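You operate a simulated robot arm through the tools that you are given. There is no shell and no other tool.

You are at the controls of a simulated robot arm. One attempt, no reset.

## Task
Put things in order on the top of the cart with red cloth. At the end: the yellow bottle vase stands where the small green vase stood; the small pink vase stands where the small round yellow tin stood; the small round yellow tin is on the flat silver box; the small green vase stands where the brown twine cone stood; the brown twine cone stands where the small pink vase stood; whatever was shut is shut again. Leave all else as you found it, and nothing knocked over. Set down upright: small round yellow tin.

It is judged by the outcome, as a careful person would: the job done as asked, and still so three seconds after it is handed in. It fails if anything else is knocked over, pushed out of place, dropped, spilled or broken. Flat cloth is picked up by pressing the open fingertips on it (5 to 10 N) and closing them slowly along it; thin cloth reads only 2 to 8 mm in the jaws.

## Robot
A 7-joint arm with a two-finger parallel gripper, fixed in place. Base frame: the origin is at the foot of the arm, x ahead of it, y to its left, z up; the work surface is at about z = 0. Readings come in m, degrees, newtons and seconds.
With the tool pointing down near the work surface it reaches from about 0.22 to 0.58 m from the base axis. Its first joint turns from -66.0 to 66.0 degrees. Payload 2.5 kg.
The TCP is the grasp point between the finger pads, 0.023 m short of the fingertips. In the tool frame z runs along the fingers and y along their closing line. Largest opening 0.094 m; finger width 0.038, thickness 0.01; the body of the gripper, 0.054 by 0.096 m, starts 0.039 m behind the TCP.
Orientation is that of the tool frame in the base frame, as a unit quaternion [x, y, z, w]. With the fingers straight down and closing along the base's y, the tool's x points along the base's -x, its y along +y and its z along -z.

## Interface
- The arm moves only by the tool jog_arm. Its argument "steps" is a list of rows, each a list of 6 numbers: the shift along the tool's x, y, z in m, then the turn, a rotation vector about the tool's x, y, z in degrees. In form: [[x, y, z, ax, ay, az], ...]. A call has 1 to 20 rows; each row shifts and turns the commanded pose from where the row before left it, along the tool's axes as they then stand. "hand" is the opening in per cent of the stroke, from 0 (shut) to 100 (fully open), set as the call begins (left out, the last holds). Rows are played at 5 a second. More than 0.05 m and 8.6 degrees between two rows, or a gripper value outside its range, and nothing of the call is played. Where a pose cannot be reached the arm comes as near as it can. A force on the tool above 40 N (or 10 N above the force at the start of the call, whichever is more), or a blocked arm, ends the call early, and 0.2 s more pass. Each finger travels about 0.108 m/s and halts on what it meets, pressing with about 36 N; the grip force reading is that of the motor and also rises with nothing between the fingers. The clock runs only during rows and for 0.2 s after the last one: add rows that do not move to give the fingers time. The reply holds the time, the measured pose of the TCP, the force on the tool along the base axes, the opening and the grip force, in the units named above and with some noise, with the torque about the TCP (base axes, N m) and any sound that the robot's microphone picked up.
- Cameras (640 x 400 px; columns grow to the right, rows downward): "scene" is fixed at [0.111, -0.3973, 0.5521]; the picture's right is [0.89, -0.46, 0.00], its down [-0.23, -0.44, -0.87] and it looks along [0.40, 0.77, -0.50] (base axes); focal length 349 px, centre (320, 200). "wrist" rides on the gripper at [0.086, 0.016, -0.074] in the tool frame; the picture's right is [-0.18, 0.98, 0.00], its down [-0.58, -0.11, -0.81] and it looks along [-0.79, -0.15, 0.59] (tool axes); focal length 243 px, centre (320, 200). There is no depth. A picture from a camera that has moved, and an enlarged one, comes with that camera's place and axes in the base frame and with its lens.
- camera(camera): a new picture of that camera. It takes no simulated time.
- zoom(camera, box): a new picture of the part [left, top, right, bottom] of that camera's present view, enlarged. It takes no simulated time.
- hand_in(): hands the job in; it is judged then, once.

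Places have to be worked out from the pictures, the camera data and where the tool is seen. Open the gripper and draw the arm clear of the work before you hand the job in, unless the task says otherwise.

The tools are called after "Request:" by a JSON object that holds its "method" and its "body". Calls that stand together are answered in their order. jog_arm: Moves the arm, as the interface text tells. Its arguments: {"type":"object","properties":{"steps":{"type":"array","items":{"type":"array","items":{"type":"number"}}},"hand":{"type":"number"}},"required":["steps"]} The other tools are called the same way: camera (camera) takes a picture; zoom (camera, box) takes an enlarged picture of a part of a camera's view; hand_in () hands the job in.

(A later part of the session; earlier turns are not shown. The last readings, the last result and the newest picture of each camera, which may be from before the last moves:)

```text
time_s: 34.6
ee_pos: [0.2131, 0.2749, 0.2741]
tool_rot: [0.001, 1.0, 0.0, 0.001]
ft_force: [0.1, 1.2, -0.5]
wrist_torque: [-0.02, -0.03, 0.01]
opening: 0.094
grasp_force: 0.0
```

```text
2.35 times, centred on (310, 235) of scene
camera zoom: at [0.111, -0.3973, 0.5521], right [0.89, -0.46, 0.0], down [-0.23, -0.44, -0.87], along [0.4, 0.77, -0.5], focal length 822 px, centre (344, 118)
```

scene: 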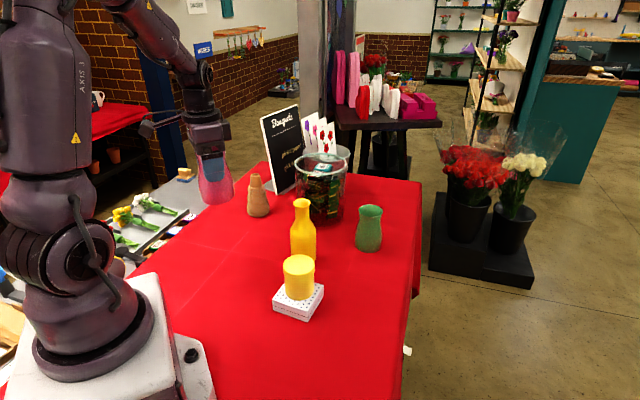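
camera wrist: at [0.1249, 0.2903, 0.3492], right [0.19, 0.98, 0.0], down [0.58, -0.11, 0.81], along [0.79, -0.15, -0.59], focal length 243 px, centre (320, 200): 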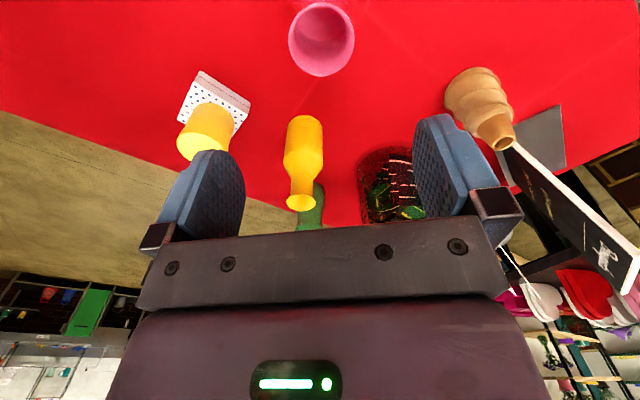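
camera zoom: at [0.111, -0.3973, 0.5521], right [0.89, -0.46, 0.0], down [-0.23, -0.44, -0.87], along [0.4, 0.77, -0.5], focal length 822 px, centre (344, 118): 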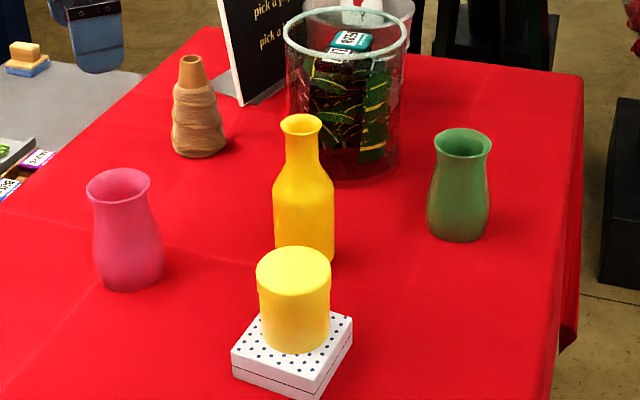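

The pink vase stands where the tin was. The next move is the cone at ≈(0.356, 0.476), near the reach limit. I turn the tool so its x-axis is radial (closing tangentially) in place, then check the cone more closely.

Request:
{"method": "jog_arm", "body": {"steps": [[0, 0, 0, 0, 0, -7.6], [0, 0, 0, 0, 0, -7.6], [0, 0, 0, 0, 0, -7.6], [0, 0, 0, 0, 0, -7.6], [0, 0, 0, 0, 0, -7.6], [0, 0, 0, 0, 0, -7.6], [0, 0, 0, 0, 0, -7.6], [0, 0, 0, 0, 0, 0]]}}

Request:
{"method": "camera", "body": {"camera": "wrist"}}

Request:
{"method": "zoom", "body": {"camera": "scene", "box": [220, 130, 320, 230]}}

```text
time_s: 36.4
ee_pos: [0.2136, 0.2751, 0.2748]
tool_rot: [-0.447, 0.894, 0.0, 0.001]
ft_force: [0.1, 0.9, 0.7]
wrist_torque: [0.0, -0.05, -0.03]
opening: 0.0939
grasp_force: 0.0
```

```text
taken
camera wrist: at [0.1465, 0.2144, 0.3488], right [-0.68, 0.74, 0.0], down [0.43, 0.4, 0.81], along [0.59, 0.55, -0.59], focal length 243 px, centre (320, 200)
```

wrist: 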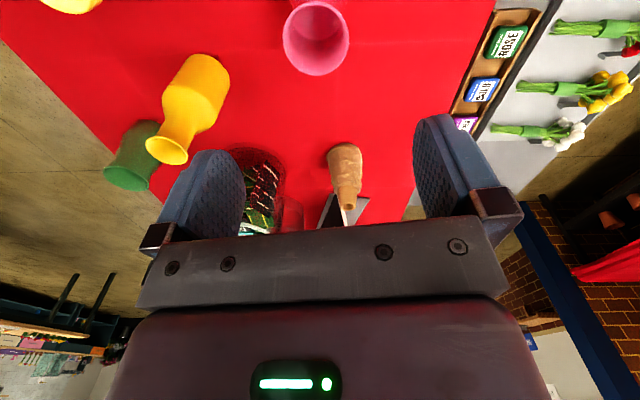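

```text
4.00 times, centred on (270, 180) of scene
camera zoom: at [0.111, -0.3973, 0.5521], right [0.89, -0.46, 0.0], down [-0.23, -0.44, -0.87], along [0.4, 0.77, -0.5], focal length 1397 px, centre (520, 280)
```

zoom: 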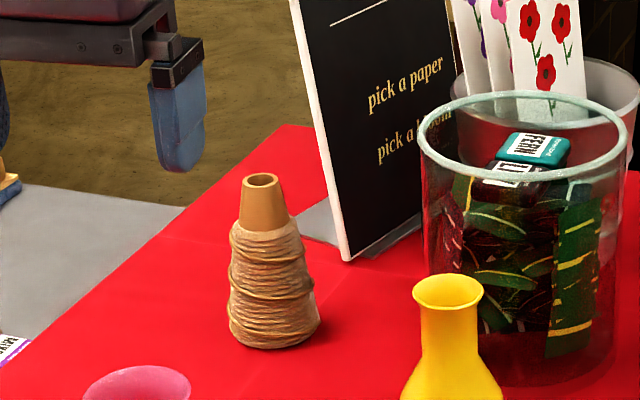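

The cone projects at about (0.357, 0.474), consistent in both cameras. I move out above it at z ≈ 0.2 and see how the reach is.

Request:
{"method": "jog_arm", "body": {"steps": [[-0.015, 0, 0, 0, 0, 0], [-0.03, 0, 0, 0, 0, 0], [-0.03, 0.001, 0, 0, 0, 0], [-0.03, 0.001, -0.0, 0, 0, 0], [-0.03, 0.001, 0.01, 0, 0, 0], [-0.03, 0.001, 0.015, 0, 0, 0], [-0.03, 0, 0.015, 0, 0, 0], [-0.03, 0, 0.015, 0, 0, 0], [-0.02, 0, 0.02, 0, 0, 0], [0, 0, 0, 0, 0, 0]]}}

Request:
{"method": "camera", "body": {"camera": "wrist"}}

Request:
{"method": "camera", "body": {"camera": "scene"}}

```text
time_s: 38.6
ee_pos: [0.3565, 0.4732, 0.1987]
tool_rot: [-0.448, 0.894, 0.0, 0.001]
ft_force: [0.5, 0.4, -0.1]
wrist_torque: [0.02, 0.02, 0.04]
opening: 0.0939
grasp_force: 0.0
```

```text
taken
camera wrist: at [0.2911, 0.4134, 0.2739], right [-0.68, 0.74, 0.0], down [0.43, 0.4, 0.81], along [0.6, 0.55, -0.59], focal length 243 px, centre (320, 200)
```

wrist: 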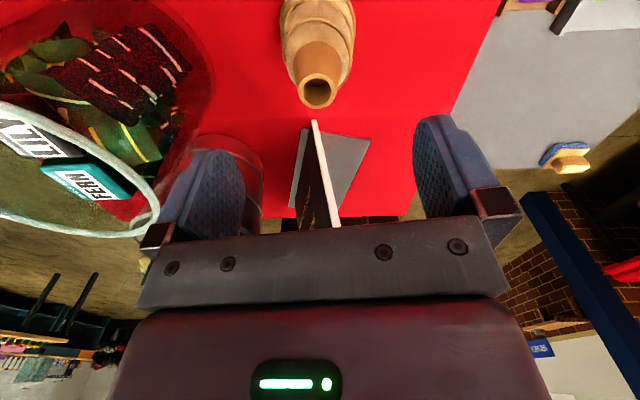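

```text
taken
```

scene: 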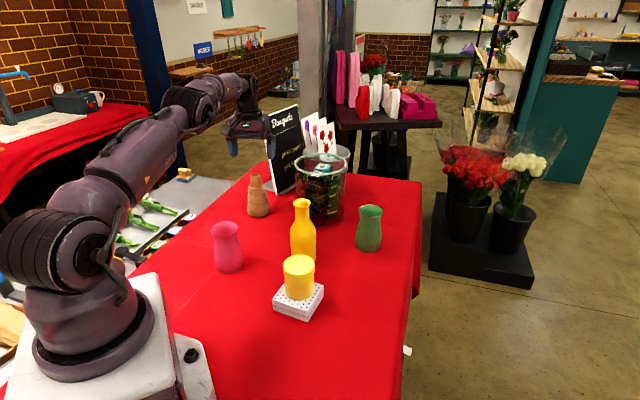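

Reach is fine, and the cone is centred (opening at (317, 91), as predicted). The sign is ~0.10 m further out radially, clear of the gripper. I descend to z ≈ 0.088.

Request:
{"method": "jog_arm", "body": {"steps": [[0, 0, 0.02, 0, 0, 0], [0, 0, 0.025, 0, 0, 0], [0, 0, 0.025, 0, 0, 0], [0, 0, 0.02, 0, 0, 0], [0, 0, 0.012, 0, 0, 0], [0, 0, 0.008, 0, 0, 0], [0, 0, 0, 0, 0, 0]]}}

Request:
{"method": "camera", "body": {"camera": "wrist"}}

Request:
{"method": "zoom", "body": {"camera": "scene", "box": [200, 100, 320, 230]}}

```text
time_s: 40.2
ee_pos: [0.3565, 0.4738, 0.0903]
tool_rot: [-0.447, 0.895, 0.0, 0.001]
ft_force: [-0.3, -0.4, 0.0]
wrist_torque: [-0.02, 0.01, 0.0]
opening: 0.094
grasp_force: 0.0
```

```text
taken
camera wrist: at [0.2908, 0.4135, 0.1636], right [-0.68, 0.74, 0.0], down [0.43, 0.4, 0.81], along [0.6, 0.55, -0.59], focal length 243 px, centre (320, 200)
```

wrist: 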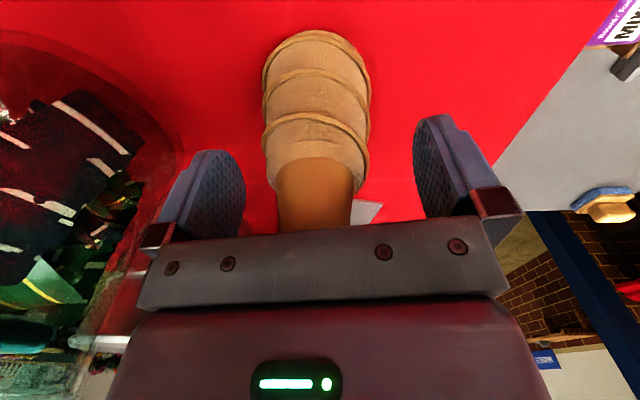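

```text
3.08 times, centred on (260, 165) of scene
camera zoom: at [0.111, -0.3973, 0.5521], right [0.89, -0.46, 0.0], down [-0.23, -0.44, -0.87], along [0.4, 0.77, -0.5], focal length 1075 px, centre (505, 308)
```

zoom: 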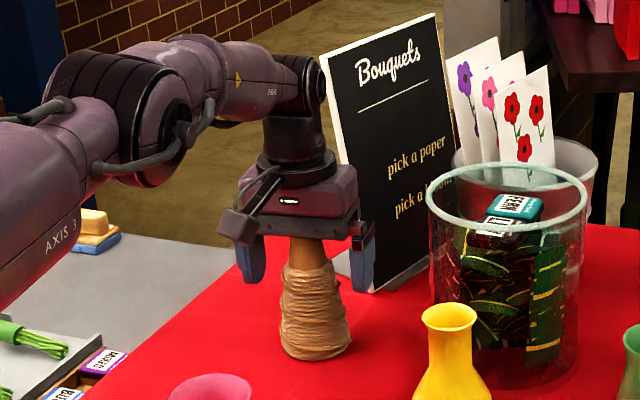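

Aligned, with a small margin above the cone's top. I lower 4 mm more and close.

Request:
{"method": "jog_arm", "body": {"steps": [[0, 0, 0.002, 0, 0, 0], [0, 0, 0.002, 0, 0, 0], [0, 0, 0, 0, 0, 0]]}}

Request:
{"method": "jog_arm", "body": {"hand": 0, "steps": [[0, 0, 0, 0, 0, 0], [0, 0, 0, 0, 0, 0], [0, 0, 0, 0, 0, 0], [0, 0, 0, 0, 0, 0], [0, 0, 0, 0, 0, 0]]}}

Request:
{"method": "zoom", "body": {"camera": "wrist", "box": [160, 20, 480, 240]}}

Request:
{"method": "zoom", "body": {"camera": "scene", "box": [220, 140, 300, 230]}}

```text
time_s: 41.0
ee_pos: [0.356, 0.4731, 0.0848]
tool_rot: [-0.447, 0.894, -0.001, 0.001]
ft_force: [0.4, 0.0, 0.4]
wrist_torque: [-0.02, 0.0, -0.01]
opening: 0.0937
grasp_force: 0.1
```

```text
time_s: 42.2
ee_pos: [0.3582, 0.473, 0.0866]
tool_rot: [-0.448, 0.894, 0.0, 0.001]
ft_force: [1.3, -1.8, 0.9]
wrist_torque: [-0.01, 0.01, 0.02]
opening: 0.0486
grasp_force: 36.5
```

```text
1.82 times, centred on (320, 130) of wrist
camera zoom: at [0.2909, 0.4134, 0.16], right [-0.68, 0.74, 0.0], down [0.43, 0.4, 0.81], along [0.6, 0.55, -0.59], focal length 441 px, centre (320, 327)
```

zoom: 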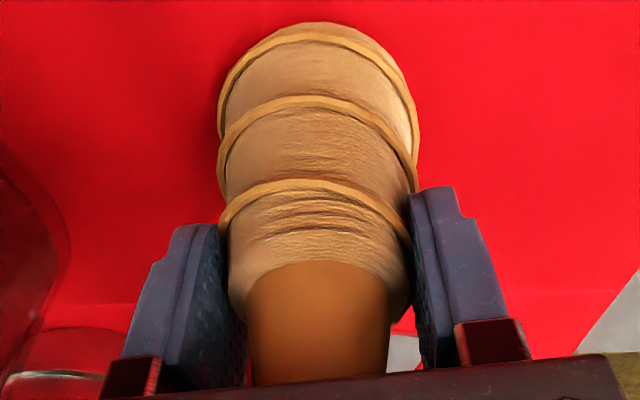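

```text
4.44 times, centred on (260, 185) of scene
camera zoom: at [0.111, -0.3973, 0.5521], right [0.89, -0.46, 0.0], down [-0.23, -0.44, -0.87], along [0.4, 0.77, -0.5], focal length 1552 px, centre (587, 267)
```

zoom: 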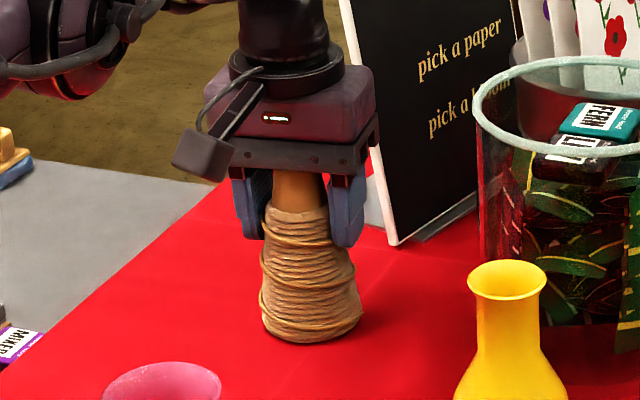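

Gripped at 48.6 mm around the twine. A slow test lift follows.

Request:
{"method": "jog_arm", "body": {"steps": [[0, 0, -0.003, 0, 0, 0], [0, 0, -0.004, 0, 0, 0], [0, 0, -0.006, 0, 0, 0], [0, 0, -0.01, 0, 0, 0], [0, 0, 0, 0, 0, 0]]}}

Request:
{"method": "zoom", "body": {"camera": "wrist", "box": [160, 20, 480, 240]}}

Request:
{"method": "zoom", "body": {"camera": "scene", "box": [220, 140, 300, 230]}}

```text
time_s: 43.4
ee_pos: [0.3582, 0.4731, 0.1089]
tool_rot: [-0.447, 0.895, 0.0, 0.001]
ft_force: [-0.3, -0.2, -1.0]
wrist_torque: [0.01, -0.01, -0.02]
opening: 0.0484
grasp_force: 36.5
```

```text
1.82 times, centred on (320, 130) of wrist
camera zoom: at [0.2909, 0.4131, 0.1831], right [-0.68, 0.74, 0.0], down [0.43, 0.4, 0.81], along [0.6, 0.55, -0.59], focal length 441 px, centre (320, 327)
```

zoom: 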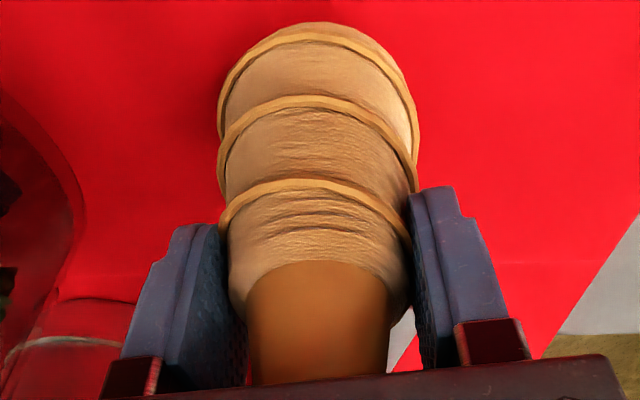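

```text
4.44 times, centred on (260, 185) of scene
camera zoom: at [0.1111, -0.3973, 0.5521], right [0.89, -0.46, 0.0], down [-0.23, -0.44, -0.87], along [0.4, 0.77, -0.5], focal length 1552 px, centre (587, 267)
```

zoom: 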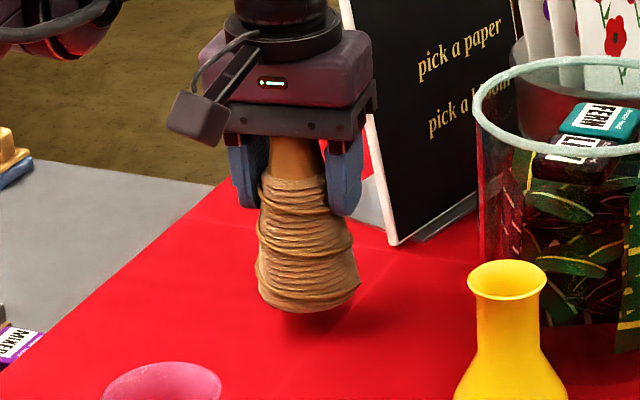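

The cone holds firmly. I raise it to z ≈ 0.27, carry it over the bottle with >2 cm clearance to pink's old spot (0.450, 0.1165), and turn the tool back.

Request:
{"method": "jog_arm", "body": {"steps": [[0, 0, -0.02, 0, 0, 0], [0, 0, -0.035, 0, 0, 0], [0, 0, -0.035, 0, 0, 0], [0, 0, -0.035, 0, 0, 0], [0, 0, -0.035, 0, 0, 0], [0.0096, -0.012, -0.005, 0, 0, 0], [0.0191, -0.024, 0, 0, 0, 0], [0.0191, -0.024, 0, 0, 0, 0], [0.0191, -0.024, 0, 0, 0, 0], [0.0191, -0.024, 0, 0, 0, 0], [0.0191, -0.024, 0, 0, 0, 0], [0.0191, -0.024, 0, 0, 0, 0], [0.0191, -0.024, 0, 0, 0, 0], [0.0191, -0.024, 0, 0, 0, 0], [0.0191, -0.024, 0, 0, 0, 0], [0.0191, -0.024, 0, 0, 0, 0], [0.0191, -0.024, 0, 0, 0, 0], [0.0096, -0.012, 0, 0, 0, 0], [0, 0, 0, 0, 0, 0]]}}

Request:
{"method": "jog_arm", "body": {"steps": [[0, 0, 0, 0, 0, 7.6], [0, 0, 0, 0, 0, 7.6], [0, 0, 0, 0, 0, 7.6], [0, 0, 0, 0, 0, 7.6], [0, 0, 0, 0, 0, 7.6], [0, 0, 0, 0, 0, 7.6], [0, 0, 0, 0, 0, 7.6], [0, 0, 0, 0, 0, 0]]}}

Request:
{"method": "camera", "body": {"camera": "wrist"}}

Request:
{"method": "camera", "body": {"camera": "scene"}}

```text
time_s: 47.4
ee_pos: [0.4483, 0.1127, 0.2727]
tool_rot: [-0.446, 0.895, -0.001, 0.001]
ft_force: [-0.1, 0.2, -0.7]
wrist_torque: [0.02, -0.02, -0.02]
opening: 0.0483
grasp_force: 35.5
out of reach, approached as far as the arm can: row 5
```

```text
time_s: 49.2
ee_pos: [0.4465, 0.1129, 0.272]
tool_rot: [0.001, 1.0, 0.0, 0.001]
ft_force: [0.1, -0.3, -1.5]
wrist_torque: [-0.02, 0.0, -0.04]
opening: 0.0482
grasp_force: 35.4
```

```text
taken
camera wrist: at [0.3589, 0.1295, 0.3471], right [0.19, 0.98, 0.0], down [0.58, -0.11, 0.81], along [0.79, -0.15, -0.59], focal length 243 px, centre (320, 200)
```

wrist: 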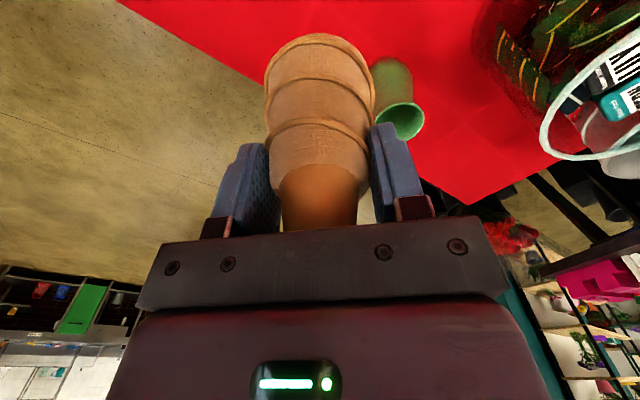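

```text
taken
```

scene: 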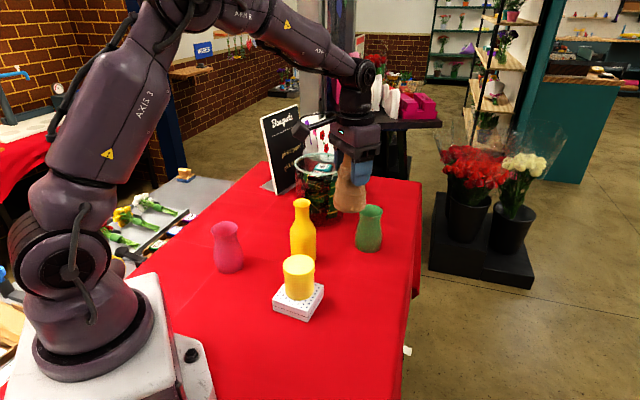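

Over the target, slightly short; I correct by (+3.5, +3.5) mm and descend to just above contact.

Request:
{"method": "jog_arm", "body": {"steps": [[-0.0035, 0.0035, 0.02, 0, 0, 0], [0, 0, 0.03, 0, 0, 0], [0, 0, 0.03, 0, 0, 0], [0, 0, 0.03, 0, 0, 0], [0, 0, 0.03, 0, 0, 0], [0, 0, 0.025, 0, 0, 0], [0, 0, 0.014, 0, 0, 0], [0, 0, 0, 0, 0, 0]]}}

Request:
{"method": "zoom", "body": {"camera": "scene", "box": [290, 180, 410, 300]}}

```text
time_s: 51.0
ee_pos: [0.452, 0.1165, 0.095]
tool_rot: [0.001, 1.0, -0.001, 0.002]
ft_force: [-0.5, -0.4, -1.7]
wrist_torque: [-0.01, 0.0, -0.01]
opening: 0.0482
grasp_force: 36.4
```

```text
3.33 times, centred on (350, 240) of scene
camera zoom: at [0.1111, -0.3973, 0.5521], right [0.89, -0.46, 0.0], down [-0.23, -0.44, -0.87], along [0.4, 0.77, -0.5], focal length 1164 px, centre (220, 67)
```

zoom: 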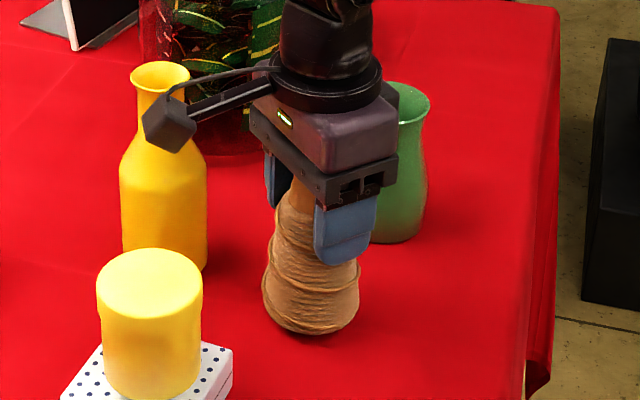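

Comparing base outlines in the same scene view, the cone is ~6 mm left of where pink stood. I shift (+2.5, −4) mm and creep down.

Request:
{"method": "jog_arm", "body": {"steps": [[-0.0025, -0.004, 0.003, 0, 0, 0], [0, 0, 0.002, 0, 0, 0], [0, 0, 0.001, 0, 0, 0], [0, 0, 0, 0, 0, 0]]}}

Request:
{"method": "jog_arm", "body": {"steps": [[0, 0, 0.0006, 0, 0, 0], [0, 0, 0.0006, 0, 0, 0], [0, 0, 0.0006, 0, 0, 0], [0, 0, 0, 0, 0, 0]]}}

Request:
{"method": "zoom", "body": {"camera": "scene", "box": [290, 180, 410, 300]}}

```text
time_s: 52.0
ee_pos: [0.453, 0.1125, 0.0867]
tool_rot: [0.0, 1.0, 0.0, 0.003]
ft_force: [0.5, 0.8, -1.9]
wrist_torque: [0.02, 0.0, -0.01]
opening: 0.0482
grasp_force: 35.9
```

```text
time_s: 53.0
ee_pos: [0.4534, 0.1126, 0.086]
tool_rot: [0.001, 1.0, 0.0, 0.001]
ft_force: [-0.4, 0.6, 0.2]
wrist_torque: [-0.02, 0.04, 0.01]
opening: 0.0483
grasp_force: 36.1
```

```text
3.33 times, centred on (350, 240) of scene
camera zoom: at [0.111, -0.3973, 0.5521], right [0.89, -0.46, 0.0], down [-0.23, -0.44, -0.87], along [0.4, 0.77, -0.5], focal length 1164 px, centre (220, 67)
```

zoom: 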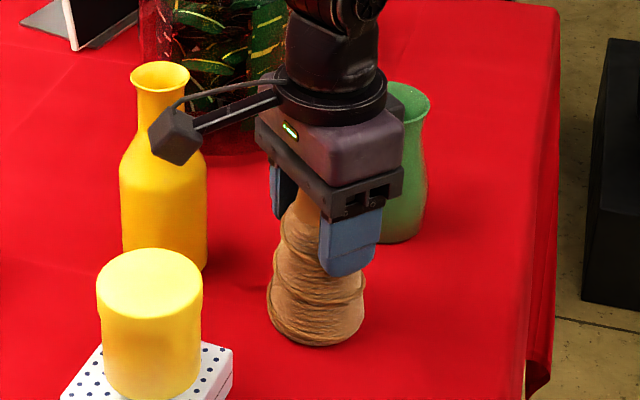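

Request:
{"method": "jog_arm", "body": {"steps": [[0, 0, 0.0005, 0, 0, 0], [0, 0, 0.0005, 0, 0, 0], [0, 0, 0, 0, 0, 0]]}}

```text
time_s: 53.8
ee_pos: [0.4539, 0.1134, 0.0861]
tool_rot: [0.0, 1.0, 0.001, 0.001]
ft_force: [-12.1, -3.9, 24.2]
wrist_torque: [-0.02, 0.44, 0.07]
opening: 0.0484
grasp_force: 35.6
```

Contact at 24 N, so the cone is down. I ease up slightly, open, and rise.

Request:
{"method": "jog_arm", "body": {"steps": [[0, 0, -0.0007, 0, 0, 0], [0, 0, 0, 0, 0, 0]]}}

Request:
{"method": "jog_arm", "body": {"hand": 100, "steps": [[0, 0, 0, 0, 0, 0], [0, 0, 0, 0, 0, 0], [0, 0, 0, 0, 0, 0]]}}

Request:
{"method": "jog_arm", "body": {"steps": [[0, 0, -0.005, 0, 0, 0], [0, 0, -0.02, 0, 0, 0], [0, 0, -0.035, 0, 0, 0], [0, 0, -0.035, 0, 0, 0], [0, 0, -0.035, 0, 0, 0], [0, 0, 0, 0, 0, 0]]}}

Request:
{"method": "camera", "body": {"camera": "wrist"}}

Request:
{"method": "zoom", "body": {"camera": "scene", "box": [290, 180, 410, 300]}}

```text
time_s: 54.4
ee_pos: [0.454, 0.1127, 0.0862]
tool_rot: [0.001, 1.0, 0.001, 0.002]
ft_force: [-9.4, -1.8, 20.2]
wrist_torque: [-0.07, 0.32, -0.01]
opening: 0.0481
grasp_force: 36.5
```

```text
time_s: 55.2
ee_pos: [0.4528, 0.1129, 0.0851]
tool_rot: [0.002, 1.0, 0.0, 0.001]
ft_force: [-0.3, -0.9, 0.0]
wrist_torque: [0.03, 0.02, -0.01]
opening: 0.0941
grasp_force: 0.1
```

```text
time_s: 56.6
ee_pos: [0.4528, 0.1154, 0.2154]
tool_rot: [0.001, 1.0, 0.0, 0.0]
ft_force: [-0.7, -0.1, 0.1]
wrist_torque: [-0.02, -0.01, 0.0]
opening: 0.0941
grasp_force: 0.0
```

```text
taken
camera wrist: at [0.3651, 0.1301, 0.2899], right [0.19, 0.98, 0.0], down [0.58, -0.11, 0.81], along [0.79, -0.15, -0.59], focal length 243 px, centre (320, 200)
```

wrist: 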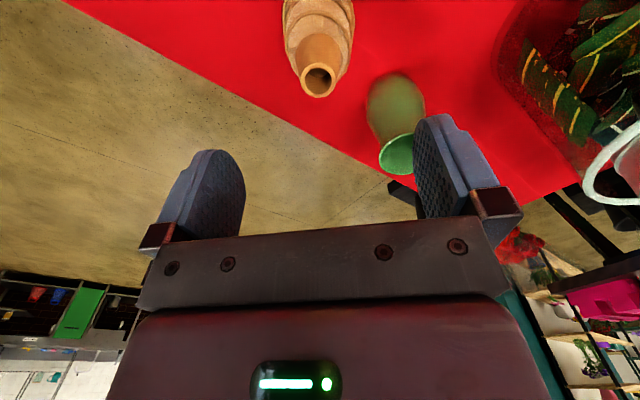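

```text
3.33 times, centred on (350, 240) of scene
camera zoom: at [0.111, -0.3973, 0.5521], right [0.89, -0.46, 0.0], down [-0.23, -0.44, -0.87], along [0.4, 0.77, -0.5], focal length 1164 px, centre (220, 67)
```

zoom: 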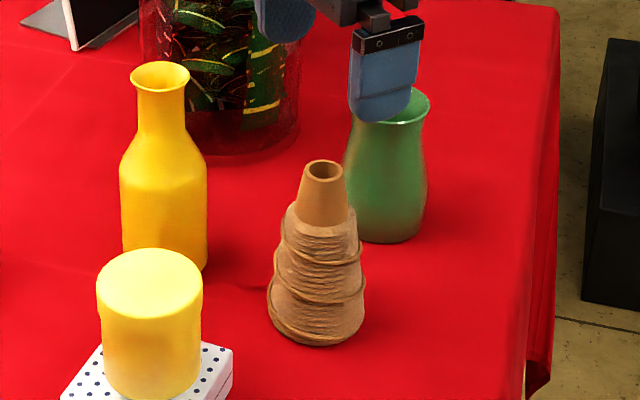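

The cone stands where pink was. Next is the green vase, at ≈(0.553, 0.183); I move above it.

Request:
{"method": "jog_arm", "body": {"steps": [[-0.015, 0.0101, 0, 0, 0, 0], [-0.02, 0.0135, 0, 0, 0, 0], [-0.02, 0.0135, 0, 0, 0, 0], [-0.02, 0.0135, 0.01, 0, 0, 0], [-0.015, 0.0101, 0.01, 0, 0, 0], [-0.01, 0.0068, 0.01, 0, 0, 0], [0, 0, 0, 0, 0, 0]]}}

Request:
{"method": "camera", "body": {"camera": "wrist"}}

Request:
{"method": "zoom", "body": {"camera": "scene", "box": [310, 150, 430, 270]}}

```text
time_s: 58.2
ee_pos: [0.5546, 0.1809, 0.1853]
tool_rot: [0.001, 1.0, 0.0, 0.001]
ft_force: [-0.3, 0.7, -0.4]
wrist_torque: [-0.01, 0.01, -0.02]
opening: 0.0941
grasp_force: 0.0
```

```text
taken
camera wrist: at [0.4656, 0.1968, 0.2593], right [0.19, 0.98, 0.0], down [0.58, -0.11, 0.81], along [0.79, -0.15, -0.59], focal length 243 px, centre (320, 200)
```

wrist: 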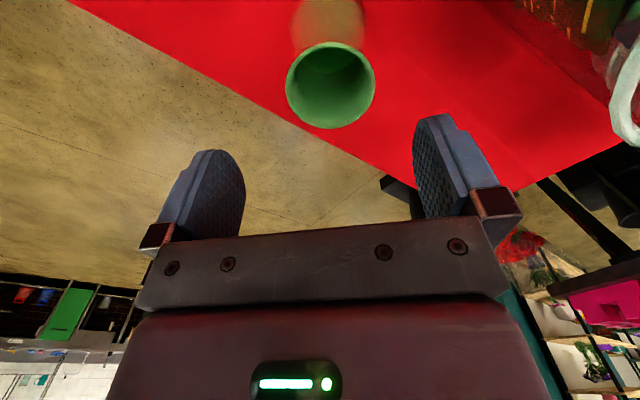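

```text
3.33 times, centred on (370, 210) of scene
camera zoom: at [0.1111, -0.3973, 0.5521], right [0.89, -0.46, 0.0], down [-0.23, -0.44, -0.87], along [0.4, 0.77, -0.5], focal length 1164 px, centre (153, 167)
```

zoom: 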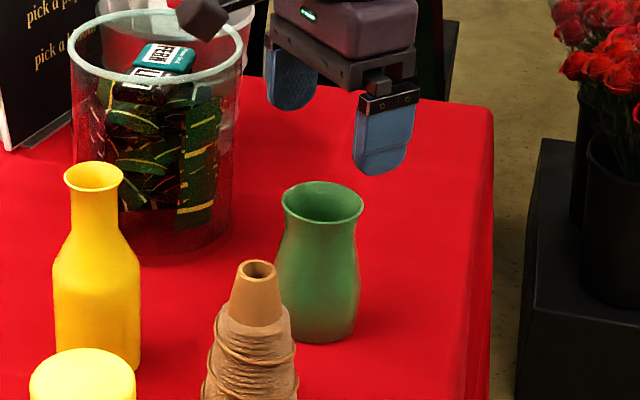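

The green rim appears ~4–5 mm to +y and ~3 mm nearer than the TCP axis. I correct and descend to z ≈ 0.078.

Request:
{"method": "jog_arm", "body": {"steps": [[0.0035, 0.0045, 0.01, 0, 0, 0], [0, 0, 0.025, 0, 0, 0], [0, 0, 0.025, 0, 0, 0], [0, 0, 0.025, 0, 0, 0], [0, 0, 0.015, 0, 0, 0], [0, 0, 0.007, 0, 0, 0], [0, 0, 0, 0, 0, 0]]}}

Request:
{"method": "camera", "body": {"camera": "wrist"}}

Request:
{"method": "zoom", "body": {"camera": "scene", "box": [310, 150, 430, 270]}}

```text
time_s: 59.8
ee_pos: [0.5496, 0.185, 0.0785]
tool_rot: [0.001, 1.0, 0.0, 0.002]
ft_force: [0.1, 0.3, 0.1]
wrist_torque: [0.0, 0.0, 0.01]
opening: 0.094
grasp_force: 0.0
```

```text
taken
camera wrist: at [0.4619, 0.2008, 0.1535], right [0.19, 0.98, 0.0], down [0.58, -0.11, 0.81], along [0.79, -0.15, -0.59], focal length 243 px, centre (320, 200)
```

wrist: 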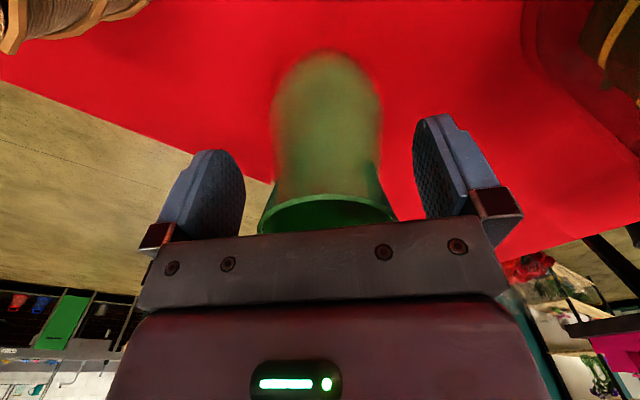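

```text
3.33 times, centred on (370, 210) of scene
camera zoom: at [0.111, -0.3973, 0.5521], right [0.89, -0.46, 0.0], down [-0.23, -0.44, -0.87], along [0.4, 0.77, -0.5], focal length 1164 px, centre (153, 167)
```

zoom: 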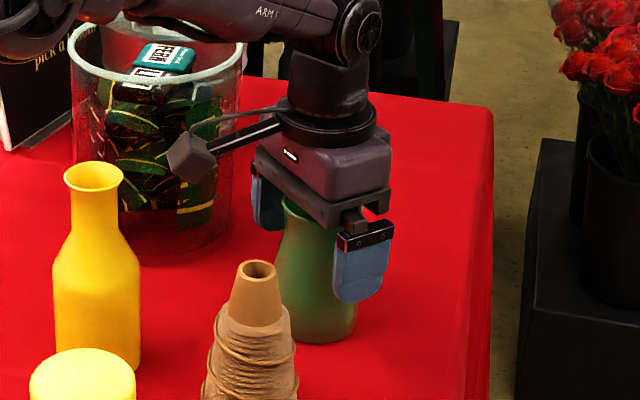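

Vase appears ~3 mm to +y of the finger centre; I nudge over and close.

Request:
{"method": "jog_arm", "body": {"steps": [[0, 0.003, 0, 0, 0, 0], [0, 0, 0, 0, 0, 0]]}}

Request:
{"method": "jog_arm", "body": {"hand": 0, "steps": [[0, 0, 0, 0, 0, 0], [0, 0, 0, 0, 0, 0], [0, 0, 0, 0, 0, 0], [0, 0, 0, 0, 0, 0]]}}

Request:
{"method": "jog_arm", "body": {"steps": [[0, 0, -0.003, 0, 0, 0], [0, 0, -0.005, 0, 0, 0], [0, 0, -0.01, 0, 0, 0], [0, 0, 0, 0, 0, 0]]}}

Request:
{"method": "zoom", "body": {"camera": "scene", "box": [310, 150, 430, 270]}}

Request:
{"method": "camera", "body": {"camera": "wrist"}}

```text
time_s: 60.4
ee_pos: [0.5497, 0.1876, 0.0783]
tool_rot: [0.001, 1.0, 0.0, 0.001]
ft_force: [0.1, 0.1, 0.7]
wrist_torque: [-0.02, -0.01, 0.01]
opening: 0.0941
grasp_force: 0.1
```

```text
time_s: 61.4
ee_pos: [0.5495, 0.188, 0.0799]
tool_rot: [0.0, 1.0, -0.001, 0.002]
ft_force: [0.5, -1.8, 0.7]
wrist_torque: [-0.02, 0.01, -0.05]
opening: 0.0623
grasp_force: 35.9
```

```text
time_s: 62.4
ee_pos: [0.5507, 0.1882, 0.0971]
tool_rot: [0.001, 1.0, -0.001, 0.002]
ft_force: [-0.1, -0.5, -6.3]
wrist_torque: [0.01, 0.01, 0.01]
opening: 0.0623
grasp_force: 35.8
```

```text
3.33 times, centred on (370, 210) of scene
camera zoom: at [0.1111, -0.3973, 0.5521], right [0.89, -0.46, 0.0], down [-0.23, -0.44, -0.87], along [0.4, 0.77, -0.5], focal length 1164 px, centre (153, 167)
```

zoom: 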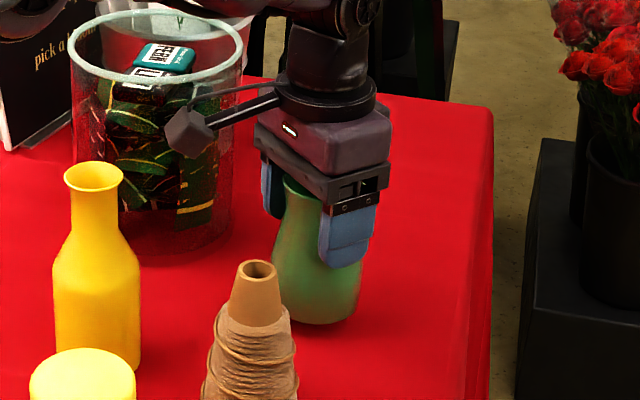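

```text
taken
camera wrist: at [0.4618, 0.2039, 0.1716], right [0.19, 0.98, 0.0], down [0.58, -0.11, 0.81], along [0.79, -0.15, -0.59], focal length 243 px, centre (320, 200)
```

wrist: 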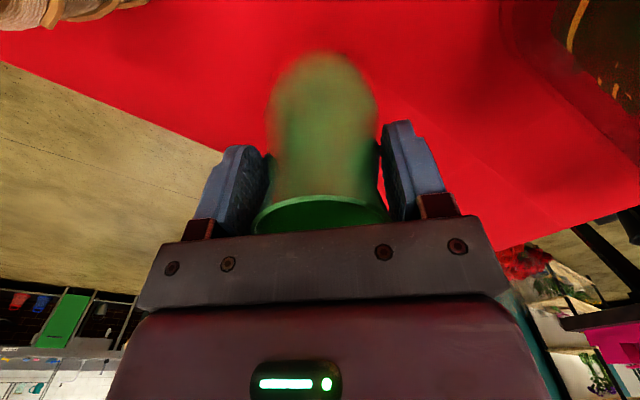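

Green is held and hangs straight. I lift it to z ≈ 0.25, retract inward between bottle and bucket (above both), and turn the tool for the cone's spot.

Request:
{"method": "jog_arm", "body": {"steps": [[0, 0, -0.02, 0, 0, 0], [0, 0, -0.03, 0, 0, 0], [0, 0, -0.035, 0, 0, 0], [0.01, 0, -0.035, 0, 0, 0], [0.02, 0.01, -0.033, 0, 0, 0], [0.0217, 0.0187, 0, 0, 0, 0], [0.0217, 0.0187, 0, 0, 0, 0], [0.0217, 0.0187, 0, 0, 0, 0], [0.0217, 0.0187, 0, 0, 0, 0], [0.0217, 0.0187, 0, 0, 0, 0], [0.0217, 0.0187, 0, 0, 0, 0], [0, 0, 0, 0, 0, -7.6], [0, 0, 0, 0, 0, -7.6], [0, 0, 0, 0, 0, -7.6], [0, 0, 0, 0, 0, -7.6], [0, 0, 0, 0, 0, -7.6], [0, 0, 0, 0, 0, -7.6], [0, 0, 0, 0, 0, -7.6], [0, 0, 0, 0, 0, 0]]}}

Request:
{"method": "camera", "body": {"camera": "scene"}}

Request:
{"method": "camera", "body": {"camera": "wrist"}}

```text
time_s: 66.4
ee_pos: [0.3883, 0.3102, 0.2482]
tool_rot: [-0.448, 0.894, 0.0, 0.002]
ft_force: [-0.1, 0.5, -6.1]
wrist_torque: [0.01, 0.05, 0.01]
opening: 0.062
grasp_force: 36.7
```

```text
taken
```

scene: 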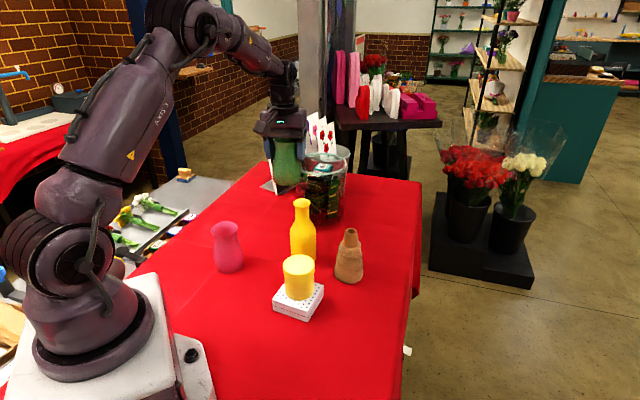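

```text
taken
camera wrist: at [0.3234, 0.2503, 0.3238], right [-0.68, 0.74, 0.0], down [0.43, 0.4, 0.81], along [0.59, 0.55, -0.59], focal length 243 px, centre (320, 200)
```

wrist: 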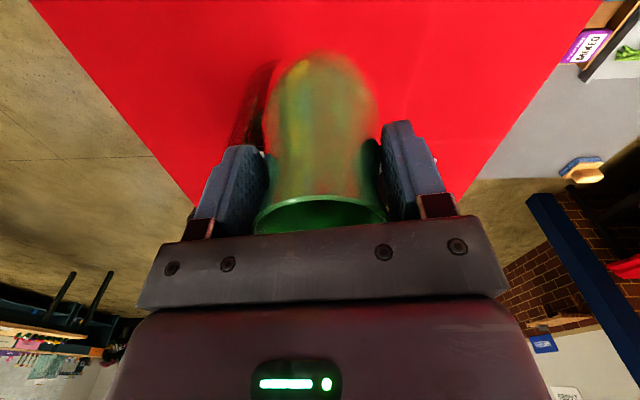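

Now I carry it to the cone's old spot (0.357, 0.4735), descending on the way in.

Request:
{"method": "jog_arm", "body": {"steps": [[-0.0112, 0.0123, 0, 0, 0, 0], [-0.0187, 0.0205, 0, 0, 0, 0], [-0.0187, 0.0205, 0, 0, 0, 0], [-0.0187, 0.0205, 0.01, 0, 0, 0], [-0.0187, 0.0205, 0.015, 0, 0, 0], [-0.0187, 0.0205, 0.02, 0, 0, 0], [-0.0072, 0.0082, 0.02, 0, 0, 0], [0, 0, 0.03, 0, 0, 0], [0, 0, 0.03, 0, 0, 0], [0, 0, 0.02, 0, 0, 0], [0, 0, 0.012, 0, 0, 0], [0, 0, 0, 0, 0, 0]]}}

Request:
{"method": "zoom", "body": {"camera": "scene", "box": [220, 140, 300, 230]}}

Request:
{"method": "camera", "body": {"camera": "wrist"}}

```text
time_s: 69.0
ee_pos: [0.3591, 0.4748, 0.0924]
tool_rot: [-0.448, 0.894, 0.0, 0.002]
ft_force: [-0.4, 0.4, -4.7]
wrist_torque: [-0.04, 0.02, 0.0]
opening: 0.0621
grasp_force: 36.1
```

```text
4.44 times, centred on (260, 185) of scene
camera zoom: at [0.1111, -0.3973, 0.5521], right [0.89, -0.46, 0.0], down [-0.23, -0.44, -0.87], along [0.4, 0.77, -0.5], focal length 1552 px, centre (587, 267)
```

zoom: 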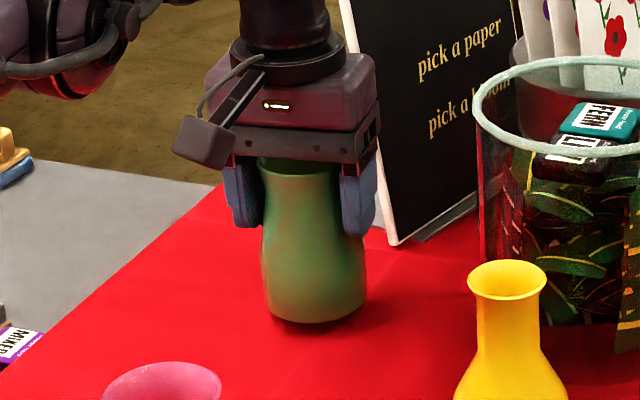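

```text
taken
camera wrist: at [0.2925, 0.4144, 0.1671], right [-0.68, 0.74, 0.0], down [0.43, 0.4, 0.81], along [0.6, 0.55, -0.59], focal length 243 px, centre (320, 200)
```

wrist: 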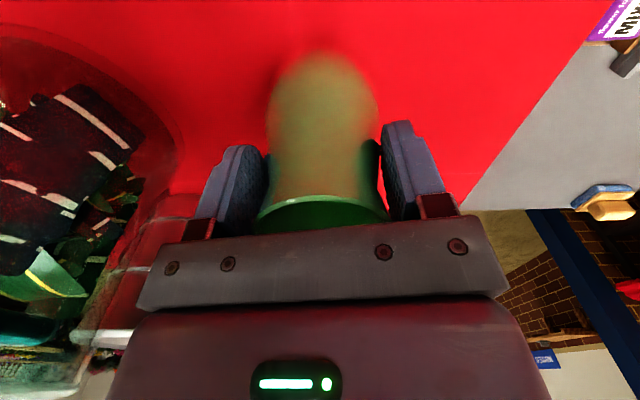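

The base outline is within ~2–3 mm of the cone's. I apply a small correction and creep down.

Request:
{"method": "jog_arm", "body": {"steps": [[0.0025, 0.0015, 0.006, 0, 0, 0], [0, 0, 0.004, 0, 0, 0], [0, 0, 0.001, 0, 0, 0], [0, 0, 0.0005, 0, 0, 0], [0, 0, 0, 0, 0, 0]]}}

Request:
{"method": "jog_arm", "body": {"steps": [[0, 0, 0.0005, 0, 0, 0], [0, 0, 0.0005, 0, 0, 0], [0, 0, 0.0005, 0, 0, 0], [0, 0, 0, 0, 0, 0]]}}

```text
time_s: 70.2
ee_pos: [0.3557, 0.4728, 0.0808]
tool_rot: [-0.447, 0.894, -0.001, 0.001]
ft_force: [0.3, 0.1, -5.4]
wrist_torque: [0.0, 0.02, -0.02]
opening: 0.062
grasp_force: 36.1
```

```text
time_s: 71.2
ee_pos: [0.3555, 0.4731, 0.0787]
tool_rot: [-0.447, 0.894, -0.001, 0.0]
ft_force: [-0.2, 0.4, -4.7]
wrist_torque: [-0.02, 0.04, -0.01]
opening: 0.0622
grasp_force: 35.8
```

Request:
{"method": "jog_arm", "body": {"steps": [[0, 0, 0.0005, 0, 0, 0], [0, 0, 0.0005, 0, 0, 0], [0, 0, 0, 0, 0, 0]]}}

Request:
{"method": "zoom", "body": {"camera": "scene", "box": [220, 140, 300, 230]}}

```text
time_s: 72.0
ee_pos: [0.3573, 0.472, 0.0787]
tool_rot: [-0.447, 0.895, 0.001, 0.002]
ft_force: [-0.8, -2.0, 2.1]
wrist_torque: [-0.26, 0.21, -0.01]
opening: 0.0621
grasp_force: 36.8
```

```text
4.44 times, centred on (260, 185) of scene
camera zoom: at [0.111, -0.3973, 0.5521], right [0.89, -0.46, 0.0], down [-0.23, -0.44, -0.87], along [0.4, 0.77, -0.5], focal length 1552 px, centre (587, 267)
```

zoom: 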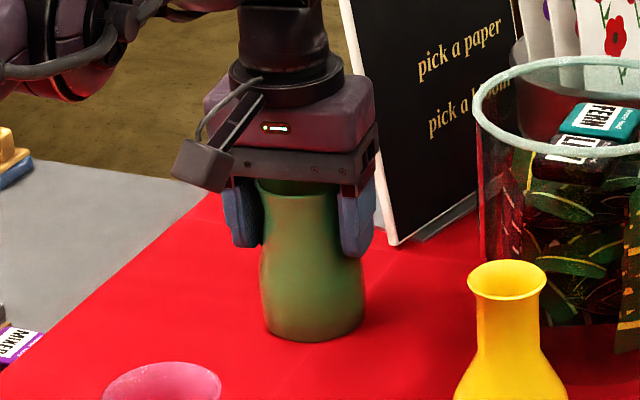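

First contact is made; half a millimetre more to seat it, then release.

Request:
{"method": "jog_arm", "body": {"steps": [[0, 0, 0.0005, 0, 0, 0], [0, 0, 0, 0, 0, 0]]}}

Request:
{"method": "jog_arm", "body": {"hand": 100, "steps": [[0, 0, 0, 0, 0, 0], [0, 0, 0, 0, 0, 0], [0, 0, 0, 0, 0, 0]]}}

Request:
{"method": "jog_arm", "body": {"steps": [[0, 0, -0.005, 0, 0, 0], [0, 0, -0.02, 0, 0, 0], [0, 0, -0.03, 0, 0, 0], [0, 0, -0.035, 0, 0, 0], [0, 0, -0.03, 0, 0, 0], [0, 0, 0, 0, 0, 0]]}}

Request:
{"method": "camera", "body": {"camera": "wrist"}}

Request:
{"method": "zoom", "body": {"camera": "scene", "box": [220, 140, 300, 230]}}

```text
time_s: 72.6
ee_pos: [0.3552, 0.4719, 0.0789]
tool_rot: [-0.447, 0.895, 0.0, 0.002]
ft_force: [-1.9, -5.4, 12.0]
wrist_torque: [-0.45, 0.51, 0.02]
opening: 0.062
grasp_force: 35.6
```

```text
time_s: 73.4
ee_pos: [0.3563, 0.4719, 0.0785]
tool_rot: [-0.447, 0.895, 0.0, 0.001]
ft_force: [0.4, -0.8, 0.3]
wrist_torque: [0.03, -0.01, 0.0]
opening: 0.094
grasp_force: 0.1
```

```text
time_s: 74.8
ee_pos: [0.3557, 0.4723, 0.1992]
tool_rot: [-0.447, 0.894, 0.0, 0.001]
ft_force: [0.4, 0.2, -0.2]
wrist_torque: [-0.01, -0.01, -0.01]
opening: 0.0941
grasp_force: 0.0
```

```text
taken
camera wrist: at [0.2897, 0.4125, 0.2734], right [-0.68, 0.74, 0.0], down [0.43, 0.4, 0.81], along [0.6, 0.55, -0.59], focal length 243 px, centre (320, 200)
```

wrist: 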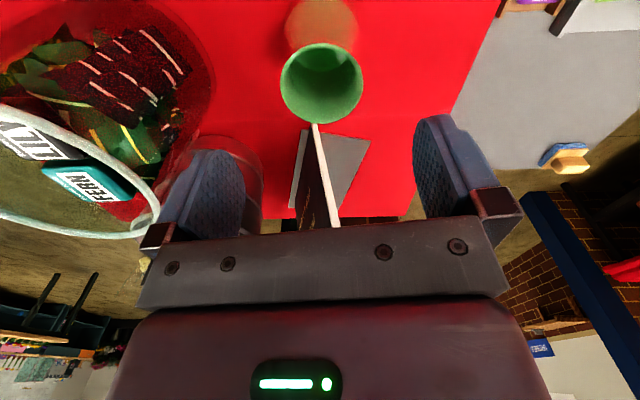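

```text
4.44 times, centred on (260, 185) of scene
camera zoom: at [0.111, -0.3973, 0.5521], right [0.89, -0.46, 0.0], down [-0.23, -0.44, -0.87], along [0.4, 0.77, -0.5], focal length 1552 px, centre (587, 267)
```

zoom: 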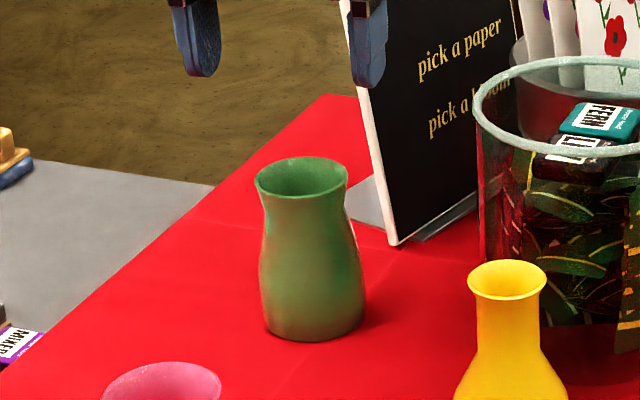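

Green stands upright in the cone's old spot. The last move is the yellow bottle to green's old spot. I go above the bottle, turn the tool back, and look at its profile.

Request:
{"method": "jog_arm", "body": {"steps": [[0, 0, -0.02, 0, 0, 0], [0, 0, -0.02, 0, 0, 0], [0.02054, -0.0192, 0, 0, 0, 0], [0.02054, -0.0192, 0, 0, 0, 0], [0.02054, -0.0192, 0, 0, 0, 0], [0.02054, -0.0192, 0, 0, 0, 0], [0.02054, -0.0192, 0, 0, 0, 0], [0.02054, -0.0192, 0, 0, 0, 0], [0.02054, -0.0192, 0, 0, 0, 0], [0.02054, -0.0192, 0, 0, 0, 0], [0.02054, -0.0192, 0, 0, 0, 0], [0, 0, 0, 0, 0, 7.6], [0, 0, 0, 0, 0, 7.6], [0, 0, 0, 0, 0, 7.6], [0, 0, 0, 0, 0, 7.6], [0, 0, 0, 0, 0, 7.6], [0, 0, 0, 0, 0, 7.6], [0, 0, 0, 0, 0, 7.6], [0, 0, 0, 0, 0, 0]]}}

Request:
{"method": "camera", "body": {"camera": "wrist"}}

Request:
{"method": "zoom", "body": {"camera": "scene", "box": [260, 180, 350, 280]}}

```text
time_s: 78.8
ee_pos: [0.3831, 0.2217, 0.2375]
tool_rot: [0.002, 1.0, 0.0, 0.002]
ft_force: [-0.2, -0.5, 0.3]
wrist_torque: [0.02, -0.01, -0.01]
opening: 0.0938
grasp_force: 0.0
```

```text
taken
camera wrist: at [0.2951, 0.2375, 0.3124], right [0.19, 0.98, 0.0], down [0.58, -0.11, 0.81], along [0.79, -0.15, -0.59], focal length 243 px, centre (320, 200)
```

wrist: 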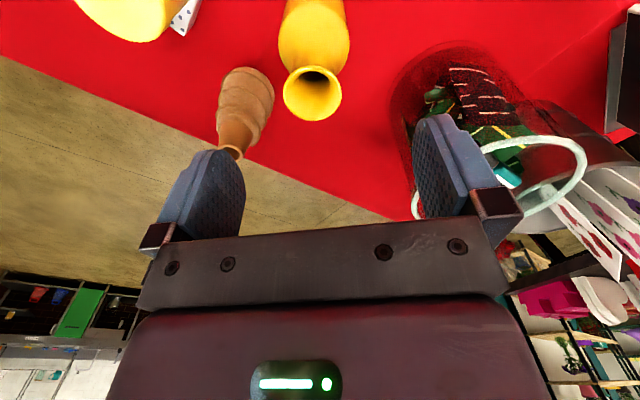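

```text
4.00 times, centred on (305, 230) of scene
camera zoom: at [0.111, -0.3973, 0.5521], right [0.89, -0.46, 0.0], down [-0.23, -0.44, -0.87], along [0.4, 0.77, -0.5], focal length 1397 px, centre (380, 80)
```

zoom: 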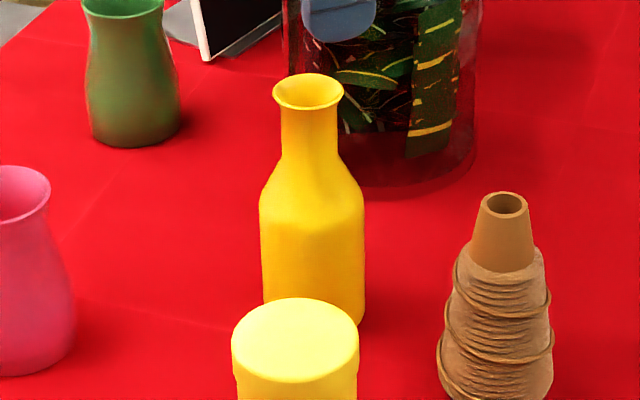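

The bottle's rim (≈41 mm) is wider than its neck, with a steep shoulder below z ≈ 0.115. I'll grip at the lip with TCP z ≈ 0.143, staying clear of the shoulder. I shift −4 mm in y and descend.

Request:
{"method": "jog_arm", "body": {"steps": [[0, -0.004, 0.015, 0, 0, 0], [0, 0, 0.025, 0, 0, 0], [0, 0, 0.025, 0, 0, 0], [0, 0, 0.02, 0, 0, 0], [0, 0, 0.009, 0, 0, 0], [0, 0, 0, 0, 0, 0]]}}

Request:
{"method": "camera", "body": {"camera": "wrist"}}

Request:
{"method": "zoom", "body": {"camera": "scene", "box": [260, 160, 350, 280]}}

```text
time_s: 80.2
ee_pos: [0.3833, 0.2158, 0.1448]
tool_rot: [0.001, 1.0, 0.001, 0.002]
ft_force: [0.2, 0.1, 0.1]
wrist_torque: [-0.01, -0.01, -0.02]
opening: 0.0943
grasp_force: 0.1
```

```text
taken
camera wrist: at [0.2952, 0.2329, 0.2184], right [0.19, 0.98, 0.0], down [0.58, -0.11, 0.81], along [0.79, -0.15, -0.59], focal length 243 px, centre (320, 200)
```

wrist: 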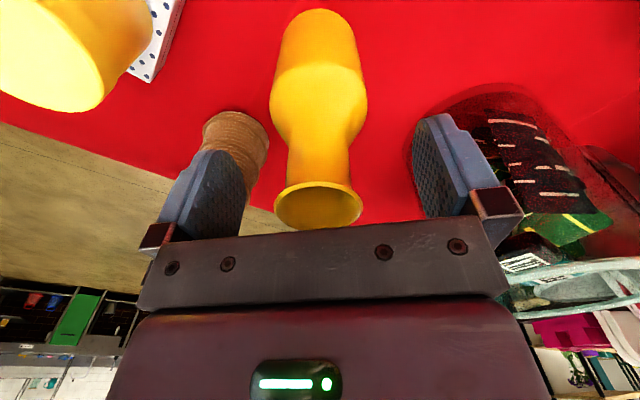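

```text
3.33 times, centred on (305, 220) of scene
camera zoom: at [0.1111, -0.3973, 0.5521], right [0.89, -0.46, 0.0], down [-0.23, -0.44, -0.87], along [0.4, 0.77, -0.5], focal length 1164 px, centre (370, 133)
```

zoom: 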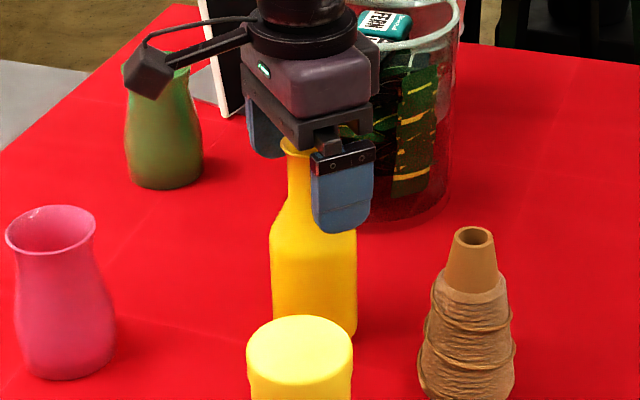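

The rim is centred between the fingers within ~1 mm. I close and test-lift slightly.

Request:
{"method": "jog_arm", "body": {"hand": 0, "steps": [[0, 0, 0, 0, 0, 0], [0, 0, 0, 0, 0, 0], [0, 0, 0, 0, 0, 0], [0, 0, 0, 0, 0, 0], [0, 0, 0, 0, 0, 0]]}}

Request:
{"method": "camera", "body": {"camera": "wrist"}}

Request:
{"method": "zoom", "body": {"camera": "scene", "box": [260, 160, 350, 280]}}

```text
time_s: 81.4
ee_pos: [0.3837, 0.2167, 0.1448]
tool_rot: [0.002, 1.0, 0.0, 0.001]
ft_force: [1.2, 0.9, 0.8]
wrist_torque: [0.08, -0.05, -0.04]
opening: 0.0389
grasp_force: 35.9
```

```text
taken
camera wrist: at [0.2952, 0.2329, 0.2186], right [0.19, 0.98, 0.0], down [0.58, -0.11, 0.81], along [0.79, -0.15, -0.59], focal length 243 px, centre (320, 200)
```

wrist: 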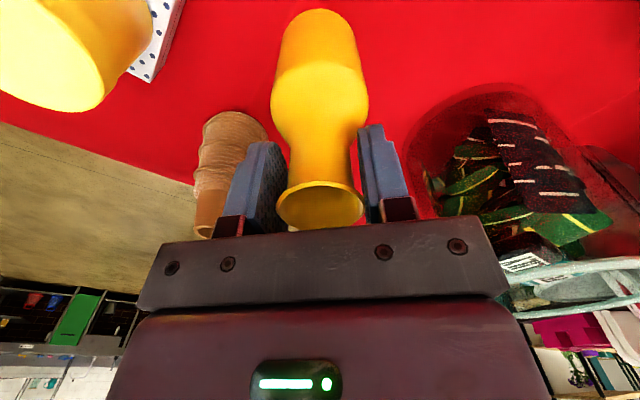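

```text
3.33 times, centred on (305, 220) of scene
camera zoom: at [0.1111, -0.3973, 0.5521], right [0.89, -0.46, 0.0], down [-0.23, -0.44, -0.87], along [0.4, 0.77, -0.5], focal length 1164 px, centre (370, 133)
```

zoom: 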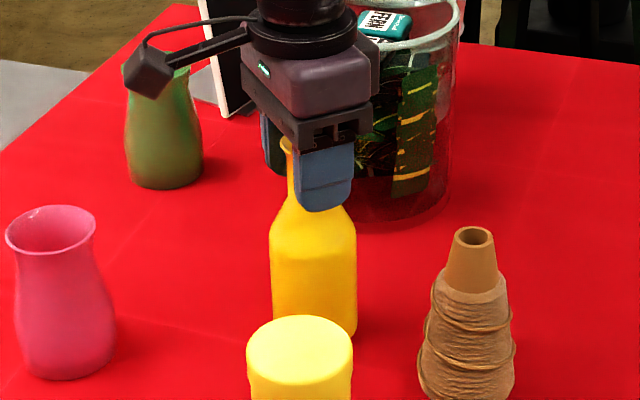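

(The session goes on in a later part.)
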